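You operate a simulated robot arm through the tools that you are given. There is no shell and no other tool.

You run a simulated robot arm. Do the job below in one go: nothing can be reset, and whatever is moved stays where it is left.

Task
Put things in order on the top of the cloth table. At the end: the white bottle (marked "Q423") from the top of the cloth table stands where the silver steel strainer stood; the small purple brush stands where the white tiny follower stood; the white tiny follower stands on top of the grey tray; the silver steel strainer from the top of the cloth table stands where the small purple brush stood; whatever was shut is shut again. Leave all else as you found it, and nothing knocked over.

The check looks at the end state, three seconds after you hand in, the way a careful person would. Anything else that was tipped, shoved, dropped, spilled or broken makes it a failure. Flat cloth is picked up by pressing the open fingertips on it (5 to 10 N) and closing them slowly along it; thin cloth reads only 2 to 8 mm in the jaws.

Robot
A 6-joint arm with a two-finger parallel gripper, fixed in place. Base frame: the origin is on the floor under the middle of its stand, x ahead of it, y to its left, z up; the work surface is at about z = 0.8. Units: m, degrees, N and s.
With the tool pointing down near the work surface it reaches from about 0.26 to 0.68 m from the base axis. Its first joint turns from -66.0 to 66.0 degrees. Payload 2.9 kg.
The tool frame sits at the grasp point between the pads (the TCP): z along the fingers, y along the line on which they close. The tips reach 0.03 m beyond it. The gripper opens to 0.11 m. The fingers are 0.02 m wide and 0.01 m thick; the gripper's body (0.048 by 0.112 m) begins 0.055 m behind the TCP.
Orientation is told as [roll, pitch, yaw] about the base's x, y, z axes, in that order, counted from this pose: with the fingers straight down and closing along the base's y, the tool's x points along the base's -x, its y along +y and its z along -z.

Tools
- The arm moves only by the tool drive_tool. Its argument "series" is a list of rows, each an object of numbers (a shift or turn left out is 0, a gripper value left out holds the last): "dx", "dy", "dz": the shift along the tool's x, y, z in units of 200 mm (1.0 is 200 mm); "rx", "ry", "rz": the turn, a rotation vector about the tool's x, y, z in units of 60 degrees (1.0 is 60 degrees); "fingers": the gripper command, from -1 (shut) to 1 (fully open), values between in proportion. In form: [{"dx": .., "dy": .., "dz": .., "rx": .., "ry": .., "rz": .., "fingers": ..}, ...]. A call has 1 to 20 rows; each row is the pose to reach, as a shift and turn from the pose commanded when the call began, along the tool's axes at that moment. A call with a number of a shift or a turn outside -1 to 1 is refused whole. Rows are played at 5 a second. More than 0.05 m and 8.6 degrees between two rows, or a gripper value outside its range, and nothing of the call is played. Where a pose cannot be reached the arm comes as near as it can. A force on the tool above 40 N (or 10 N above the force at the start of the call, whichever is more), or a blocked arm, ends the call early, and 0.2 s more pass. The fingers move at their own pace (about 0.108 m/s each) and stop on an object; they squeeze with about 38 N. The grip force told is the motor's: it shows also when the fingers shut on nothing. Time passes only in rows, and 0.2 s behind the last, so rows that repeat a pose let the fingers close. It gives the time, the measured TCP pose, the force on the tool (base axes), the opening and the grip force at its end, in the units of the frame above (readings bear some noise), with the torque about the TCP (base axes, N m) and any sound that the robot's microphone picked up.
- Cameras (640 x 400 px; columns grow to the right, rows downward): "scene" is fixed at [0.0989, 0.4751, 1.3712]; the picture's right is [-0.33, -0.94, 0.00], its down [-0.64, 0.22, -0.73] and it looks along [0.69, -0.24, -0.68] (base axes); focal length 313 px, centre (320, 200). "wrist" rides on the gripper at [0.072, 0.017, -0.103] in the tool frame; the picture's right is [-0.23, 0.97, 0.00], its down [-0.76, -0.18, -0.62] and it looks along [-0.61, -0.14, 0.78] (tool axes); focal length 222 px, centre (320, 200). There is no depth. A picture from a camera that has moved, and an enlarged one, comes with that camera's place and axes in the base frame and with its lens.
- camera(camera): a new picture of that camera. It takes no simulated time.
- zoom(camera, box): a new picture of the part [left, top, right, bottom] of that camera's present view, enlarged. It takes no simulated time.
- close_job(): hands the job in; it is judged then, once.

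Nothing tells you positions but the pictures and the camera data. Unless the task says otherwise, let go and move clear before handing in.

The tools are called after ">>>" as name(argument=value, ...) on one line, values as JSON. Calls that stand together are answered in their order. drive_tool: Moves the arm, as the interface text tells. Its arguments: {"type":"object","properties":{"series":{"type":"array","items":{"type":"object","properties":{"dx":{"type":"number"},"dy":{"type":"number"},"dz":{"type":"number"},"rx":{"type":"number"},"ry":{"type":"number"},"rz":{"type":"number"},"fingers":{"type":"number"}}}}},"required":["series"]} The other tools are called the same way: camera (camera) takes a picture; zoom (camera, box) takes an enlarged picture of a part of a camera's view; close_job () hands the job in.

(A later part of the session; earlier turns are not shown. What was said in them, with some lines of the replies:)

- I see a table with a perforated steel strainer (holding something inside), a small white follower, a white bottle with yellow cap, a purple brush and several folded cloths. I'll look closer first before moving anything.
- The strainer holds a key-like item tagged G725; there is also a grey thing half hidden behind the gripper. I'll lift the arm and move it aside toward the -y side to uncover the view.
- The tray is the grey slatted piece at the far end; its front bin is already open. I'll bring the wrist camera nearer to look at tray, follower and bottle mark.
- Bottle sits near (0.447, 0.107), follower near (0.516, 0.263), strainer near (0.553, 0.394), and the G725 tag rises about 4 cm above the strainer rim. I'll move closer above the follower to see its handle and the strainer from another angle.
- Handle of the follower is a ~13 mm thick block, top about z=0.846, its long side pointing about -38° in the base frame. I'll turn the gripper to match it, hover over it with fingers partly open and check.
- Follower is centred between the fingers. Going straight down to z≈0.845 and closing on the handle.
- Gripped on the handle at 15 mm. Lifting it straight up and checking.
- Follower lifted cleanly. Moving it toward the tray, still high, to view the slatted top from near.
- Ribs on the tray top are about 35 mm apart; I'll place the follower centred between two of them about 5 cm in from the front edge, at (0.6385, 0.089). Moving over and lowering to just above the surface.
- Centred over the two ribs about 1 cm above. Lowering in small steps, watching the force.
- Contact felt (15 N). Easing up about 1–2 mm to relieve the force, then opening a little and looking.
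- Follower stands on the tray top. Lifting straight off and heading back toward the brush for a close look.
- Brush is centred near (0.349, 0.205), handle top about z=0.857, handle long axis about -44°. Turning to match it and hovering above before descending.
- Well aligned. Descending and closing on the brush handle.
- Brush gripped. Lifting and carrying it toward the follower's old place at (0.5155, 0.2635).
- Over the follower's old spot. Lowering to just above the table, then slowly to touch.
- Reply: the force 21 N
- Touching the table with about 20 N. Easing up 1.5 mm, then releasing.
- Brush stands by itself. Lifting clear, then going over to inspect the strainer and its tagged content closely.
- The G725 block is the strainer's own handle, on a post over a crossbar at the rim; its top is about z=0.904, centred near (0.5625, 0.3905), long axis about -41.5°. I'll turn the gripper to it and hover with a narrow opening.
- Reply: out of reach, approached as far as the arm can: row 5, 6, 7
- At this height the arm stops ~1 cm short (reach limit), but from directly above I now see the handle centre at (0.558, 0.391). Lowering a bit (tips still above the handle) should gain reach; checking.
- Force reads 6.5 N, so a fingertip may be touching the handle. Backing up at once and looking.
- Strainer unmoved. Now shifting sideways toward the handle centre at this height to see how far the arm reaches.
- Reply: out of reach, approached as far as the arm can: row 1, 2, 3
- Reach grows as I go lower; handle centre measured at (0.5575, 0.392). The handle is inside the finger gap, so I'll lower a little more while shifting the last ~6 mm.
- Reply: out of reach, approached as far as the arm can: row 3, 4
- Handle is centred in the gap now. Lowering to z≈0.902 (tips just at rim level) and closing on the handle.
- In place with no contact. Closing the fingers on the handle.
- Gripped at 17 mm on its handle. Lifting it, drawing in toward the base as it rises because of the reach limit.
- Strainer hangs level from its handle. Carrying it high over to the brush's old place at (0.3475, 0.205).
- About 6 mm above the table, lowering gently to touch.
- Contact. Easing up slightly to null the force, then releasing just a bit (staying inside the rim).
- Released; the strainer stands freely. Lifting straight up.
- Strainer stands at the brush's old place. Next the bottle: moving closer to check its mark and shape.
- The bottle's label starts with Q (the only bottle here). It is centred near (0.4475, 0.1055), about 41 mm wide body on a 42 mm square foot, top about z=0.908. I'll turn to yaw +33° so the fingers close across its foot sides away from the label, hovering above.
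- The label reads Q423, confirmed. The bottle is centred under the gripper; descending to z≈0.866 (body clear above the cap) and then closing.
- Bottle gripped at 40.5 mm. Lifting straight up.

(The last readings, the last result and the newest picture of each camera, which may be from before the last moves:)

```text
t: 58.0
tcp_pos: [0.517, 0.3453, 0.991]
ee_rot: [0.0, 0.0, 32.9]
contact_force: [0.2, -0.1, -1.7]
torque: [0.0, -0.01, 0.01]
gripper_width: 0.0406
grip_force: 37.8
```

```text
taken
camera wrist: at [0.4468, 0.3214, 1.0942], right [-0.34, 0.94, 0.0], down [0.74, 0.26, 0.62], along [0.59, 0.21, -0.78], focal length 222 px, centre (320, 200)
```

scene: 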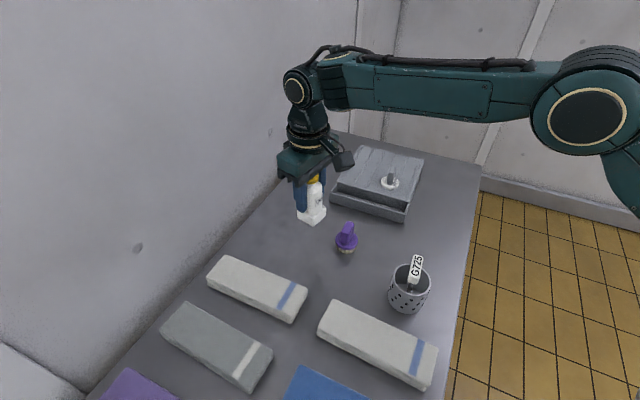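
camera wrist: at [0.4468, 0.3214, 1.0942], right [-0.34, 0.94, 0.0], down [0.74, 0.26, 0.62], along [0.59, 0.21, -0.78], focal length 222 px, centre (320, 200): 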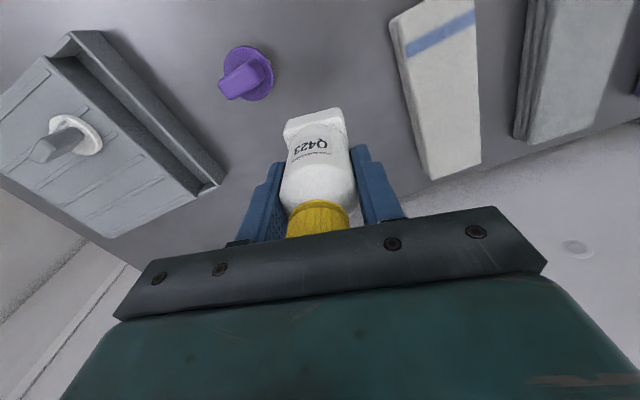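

Past the brush. Lowering, then extending to the strainer's old place (0.557, 0.3915) while low enough for reach.

>>> drive_tool(series=[{"dz": 0.15}, {"dz": 0.3}, {"dx": -0.15, "dy": 0.043, "dz": 0.36}, {"dx": -0.293, "dy": 0.085, "dz": 0.43}, {"dx": -0.293, "dy": 0.085, "dz": 0.52}, {"dx": -0.293, "dy": 0.085, "dz": 0.57}, {"dx": -0.293, "dy": 0.085, "dz": 0.57}])

>>> zoom(camera="scene", box=[240, 170, 360, 270])

>>> camera(camera="wrist")

```text
t: 59.6
tcp_pos: [0.5545, 0.3913, 0.8761]
ee_rot: [0.0, 0.0, 32.9]
contact_force: [0.1, 0.1, -1.7]
torque: [-0.01, -0.02, 0.01]
gripper_width: 0.0407
grip_force: 37.9
```

```text
4.00 times, centred on (300, 220) of scene
camera zoom: at [0.0989, 0.4751, 1.3712], right [-0.33, -0.94, 0.0], down [-0.64, 0.22, -0.73], along [0.69, -0.24, -0.68], focal length 1252 px, centre (400, 120)
```

zoom: 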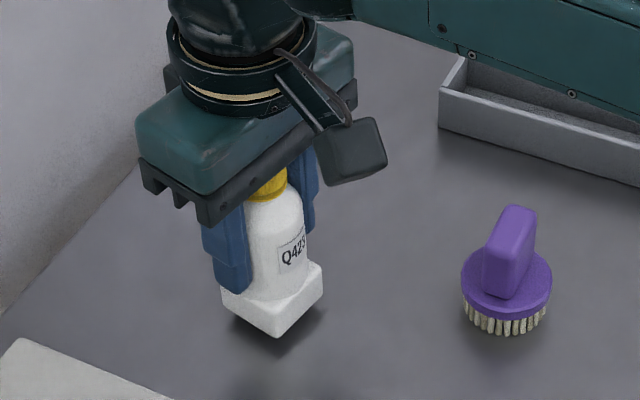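

```text
taken
camera wrist: at [0.4853, 0.367, 0.9793], right [-0.34, 0.94, 0.0], down [0.74, 0.26, 0.62], along [0.59, 0.21, -0.78], focal length 222 px, centre (320, 200)
```

wrist: 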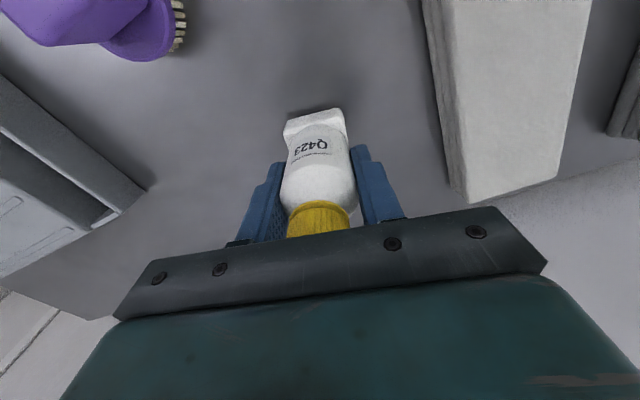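

Over the spot and reachable. Lowering gently to the table.

>>> drive_tool(series=[{"dx": -0.008, "dz": 0.015}, {"dx": -0.008, "dz": 0.028}, {"dx": -0.008, "dz": 0.036}, {"dx": -0.008, "dz": 0.041}, {"dx": -0.008, "dz": 0.041}])

```text
t: 60.8
tcp_pos: [0.5561, 0.3935, 0.8685]
ee_rot: [0.1, 0.0, 32.9]
contact_force: [0.3, 0.0, -1.5]
torque: [0.02, 0.0, 0.0]
gripper_width: 0.0406
grip_force: 38.1
```

>>> drive_tool(series=[{"dz": 0.005}, {"dz": 0.01}, {"dz": 0.015}, {"dz": 0.015}])

```text
t: 61.8
tcp_pos: [0.5573, 0.3925, 0.8667]
ee_rot: [0.0, -0.3, 32.9]
contact_force: [-5.4, -1.1, 16.7]
torque: [-0.09, 0.52, -0.03]
gripper_width: 0.0409
grip_force: 37.9
```

Contact felt. Easing up until the force is near zero, then opening.

>>> drive_tool(series=[{"dz": -0.006}, {"dz": -0.008}, {"dz": -0.008}])

```text
t: 62.6
tcp_pos: [0.5565, 0.3937, 0.8671]
ee_rot: [0.1, 0.0, 33.0]
contact_force: [1.6, 2.9, 8.3]
torque: [0.29, -0.22, 0.0]
gripper_width: 0.0407
grip_force: 37.9
```

>>> drive_tool(series=[{"dz": -0.004}, {"dz": -0.004}])

>>> drive_tool(series=[{"fingers": -0.15}, {"fingers": 0.0}, {"fingers": 0.3}, {"fingers": 0.3}])

>>> zoom(camera="scene", box=[240, 170, 360, 270])

>>> camera(camera="wrist")

```text
t: 63.2
tcp_pos: [0.5561, 0.3923, 0.8672]
ee_rot: [0.1, 0.1, 32.8]
contact_force: [0.8, 0.4, 1.7]
torque: [0.12, -0.15, 0.01]
gripper_width: 0.0405
grip_force: 38.1
```

```text
t: 64.2
tcp_pos: [0.5566, 0.3934, 0.8685]
ee_rot: [0.0, 0.0, 32.8]
contact_force: [0.2, 0.5, 0.1]
torque: [-0.01, -0.01, 0.02]
gripper_width: 0.0713
grip_force: 0.0
```

```text
4.00 times, centred on (300, 220) of scene
camera zoom: at [0.0989, 0.4751, 1.3712], right [-0.33, -0.94, 0.0], down [-0.64, 0.22, -0.73], along [0.69, -0.24, -0.68], focal length 1252 px, centre (400, 120)
```

zoom: 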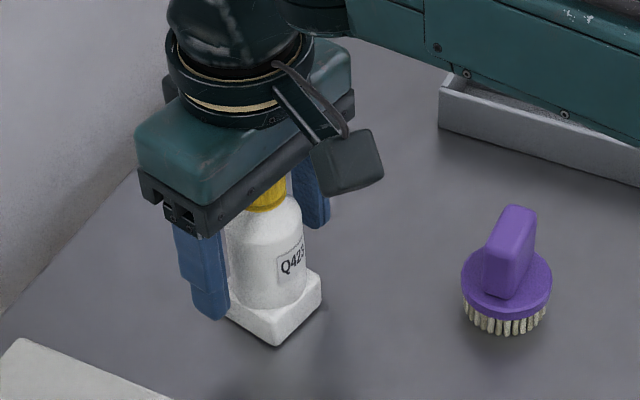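

```text
taken
camera wrist: at [0.4864, 0.3684, 0.9717], right [-0.34, 0.94, 0.0], down [0.74, 0.26, 0.62], along [0.59, 0.21, -0.78], focal length 222 px, centre (320, 200)
```

wrist: 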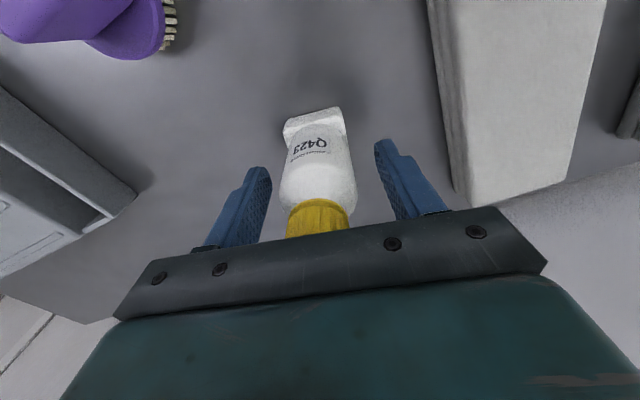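

Bottle stands free. Retreating up and backward along the finger plane, so nothing brushes the bottle.

>>> drive_tool(series=[{"dz": -0.1}, {"dz": -0.18, "dx": 0.02}, {"dz": -0.3, "dx": 0.1}, {"dz": -0.45, "dx": 0.25}, {"dz": -0.6, "dx": 0.42}, {"dz": -0.75, "dx": 0.6}, {"dz": -0.85, "dx": 0.8}, {"dz": -0.85, "dx": 0.8}])

>>> camera(camera="scene")

>>> camera(camera="wrist")

```text
t: 66.0
tcp_pos: [0.4211, 0.306, 1.0375]
ee_rot: [0.0, 0.0, 32.8]
contact_force: [0.5, 0.6, -0.2]
torque: [0.02, 0.01, 0.01]
gripper_width: 0.0715
grip_force: 0.0
```

```text
taken
```

scene: 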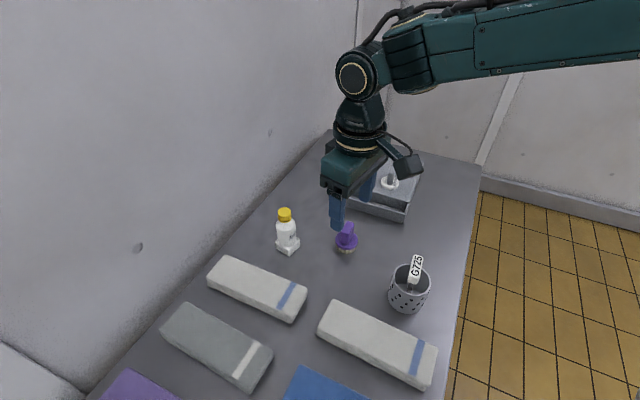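

```text
taken
camera wrist: at [0.3515, 0.281, 1.1415], right [-0.34, 0.94, 0.0], down [0.74, 0.26, 0.62], along [0.59, 0.21, -0.78], focal length 222 px, centre (320, 200)
```

wrist: 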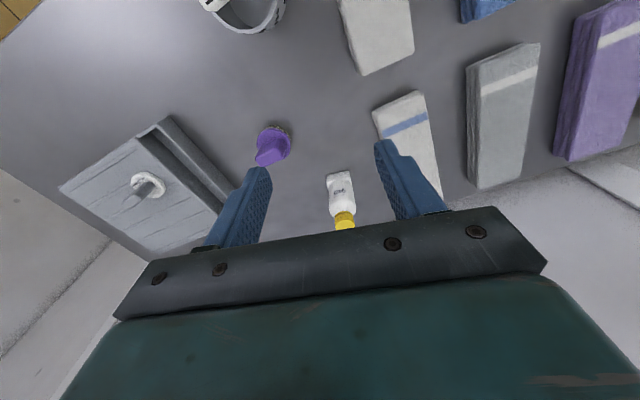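

Everything is placed. I'll move the arm up and aside and do a final check of all four items.

>>> drive_tool(series=[{"dz": -0.15, "dy": -0.1}, {"dz": -0.3, "dy": -0.3, "dx": 0.05}, {"dz": -0.4, "dy": -0.5, "dx": 0.1}, {"dz": -0.4, "dy": -0.7, "dx": 0.15}, {"dz": -0.4, "dy": -0.9, "dx": 0.2}, {"dz": -0.4, "dy": -0.9, "dx": 0.2}])

>>> camera(camera="scene")

>>> zoom(camera="scene", box=[250, 130, 470, 330])

>>> zoom(camera="scene", box=[370, 240, 450, 330])

>>> zoom(camera="scene", box=[260, 195, 370, 270])

```text
refused: row 2 steps farther than a row can; nothing moved
```

```text
taken
```

scene: 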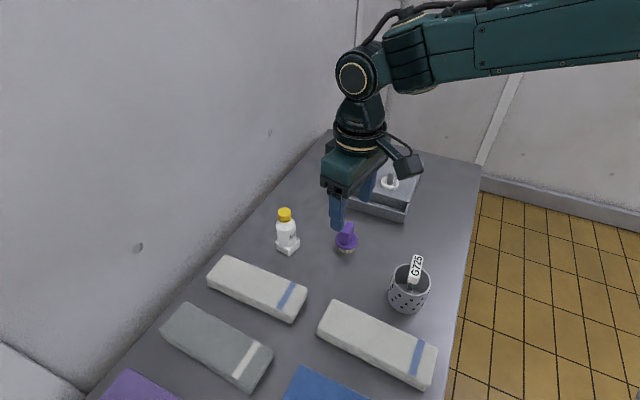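

```text
2.00 times, centred on (360, 230) of scene
camera zoom: at [0.0989, 0.4751, 1.3712], right [-0.33, -0.94, 0.0], down [-0.64, 0.22, -0.73], along [0.69, -0.24, -0.68], focal length 626 px, centre (240, 140)
```

zoom: 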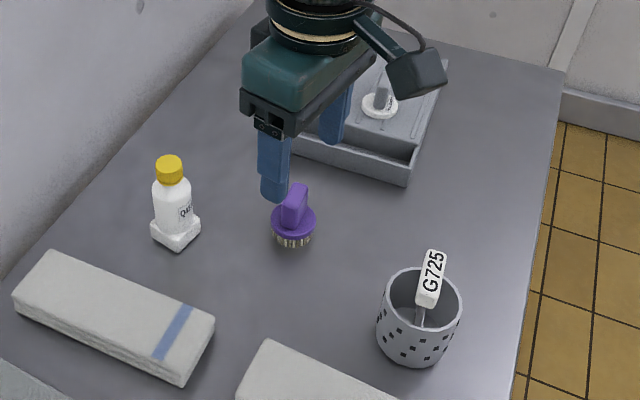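

```text
4.44 times, centred on (410, 285) of scene
camera zoom: at [0.0989, 0.4751, 1.3712], right [-0.33, -0.94, 0.0], down [-0.64, 0.22, -0.73], along [0.69, -0.24, -0.68], focal length 1391 px, centre (-80, -178)
```

zoom: 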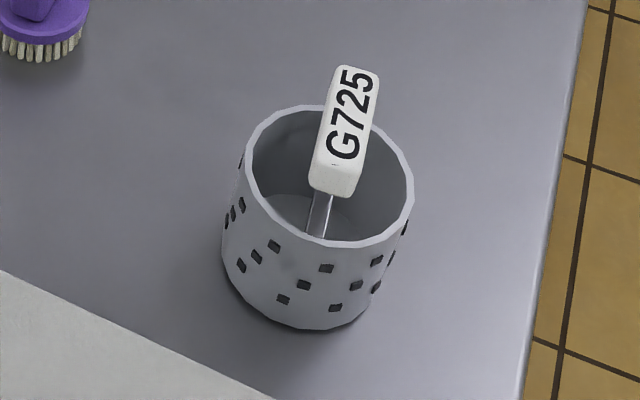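

```text
5.33 times, centred on (315, 232) of scene
camera zoom: at [0.0989, 0.4751, 1.3712], right [-0.33, -0.94, 0.0], down [-0.64, 0.22, -0.73], along [0.69, -0.24, -0.68], focal length 1669 px, centre (347, 27)
```

zoom: 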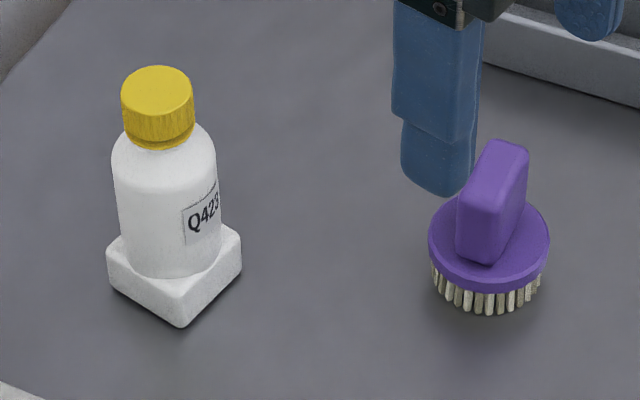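

The four items look right. Moving the arm clear in smaller steps for a last overall check.

>>> drive_tool(series=[{"dz": -0.2}, {"dz": -0.4}, {"dz": -0.4, "dy": -0.2}, {"dz": -0.4, "dy": -0.4, "dx": 0.05}, {"dz": -0.4, "dy": -0.6, "dx": 0.1}, {"dz": -0.4, "dy": -0.8, "dx": 0.15}, {"dz": -0.4, "dy": -0.95, "dx": 0.2}, {"dz": -0.4, "dy": -0.95, "dx": 0.2}])

>>> camera(camera="scene")

>>> zoom(camera="scene", box=[250, 130, 470, 330])

```text
t: 67.8
tcp_pos: [0.4903, 0.1245, 1.1182]
ee_rot: [0.0, 0.0, 32.9]
contact_force: [-0.7, 0.3, 0.0]
torque: [0.0, -0.03, 0.0]
gripper_width: 0.0716
grip_force: 0.0
```

```text
taken
```

scene: 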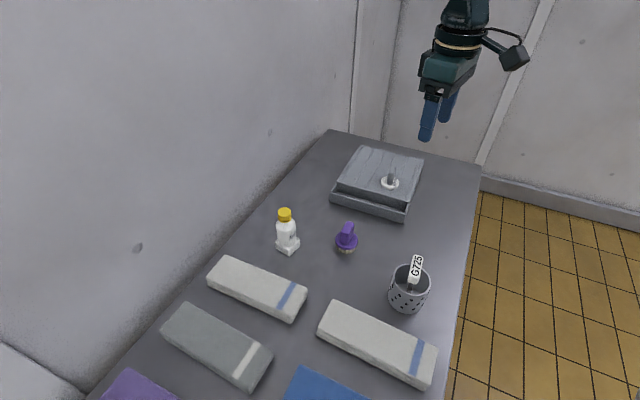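

```text
2.00 times, centred on (360, 230) of scene
camera zoom: at [0.0989, 0.4751, 1.3712], right [-0.33, -0.94, 0.0], down [-0.64, 0.22, -0.73], along [0.69, -0.24, -0.68], focal length 626 px, centre (240, 140)
```

zoom: 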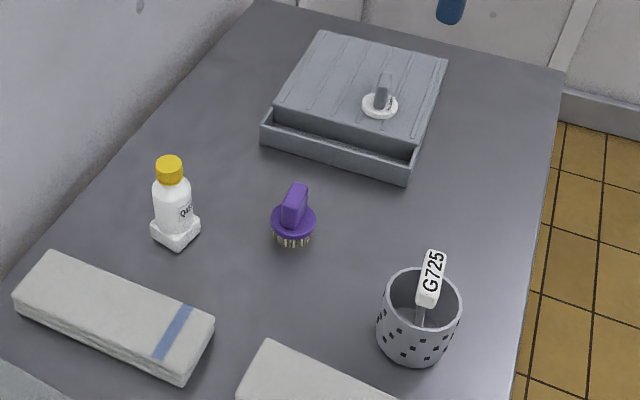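

All four items stand where they should: the follower on the tray top, the brush on the follower's old spot, the strainer on the brush's old spot and the bottle on the strainer's old spot. The tray and cloths look the same as in the first pictures, nothing is knocked over, and the arm is clear and empty, so I'm handing in.

>>> close_job()

```text
The job is handed in.
```

The table is rearranged as asked, and I've handed the job in. No result has come back yet.

- **White bottle (Q423):** it stands where the steel strainer stood. I read the full "Q423" on its label before picking it up.
- **Purple brush:** it stands where the follower stood.
- **White follower:** it stands on the slatted top of the grey tray, about 5 cm in from the front edge.
- **Steel strainer:** it stands where the brush stood. The "G725" block turned out to be its own handle, so I lifted it by that.

By my camera estimates, the brush, strainer and bottle are within a few millimetres of the spots they were meant to take. One fingertip lightly touched the strainer's handle (about 6.5 N) while I was lining up; the strainer did not move.

The tray's front bin was already open at the start, so I left it open, and I opened nothing else. The tray and cloths look unmoved in the last picture, nothing is knocked over, and the gripper is empty and clear of the table.
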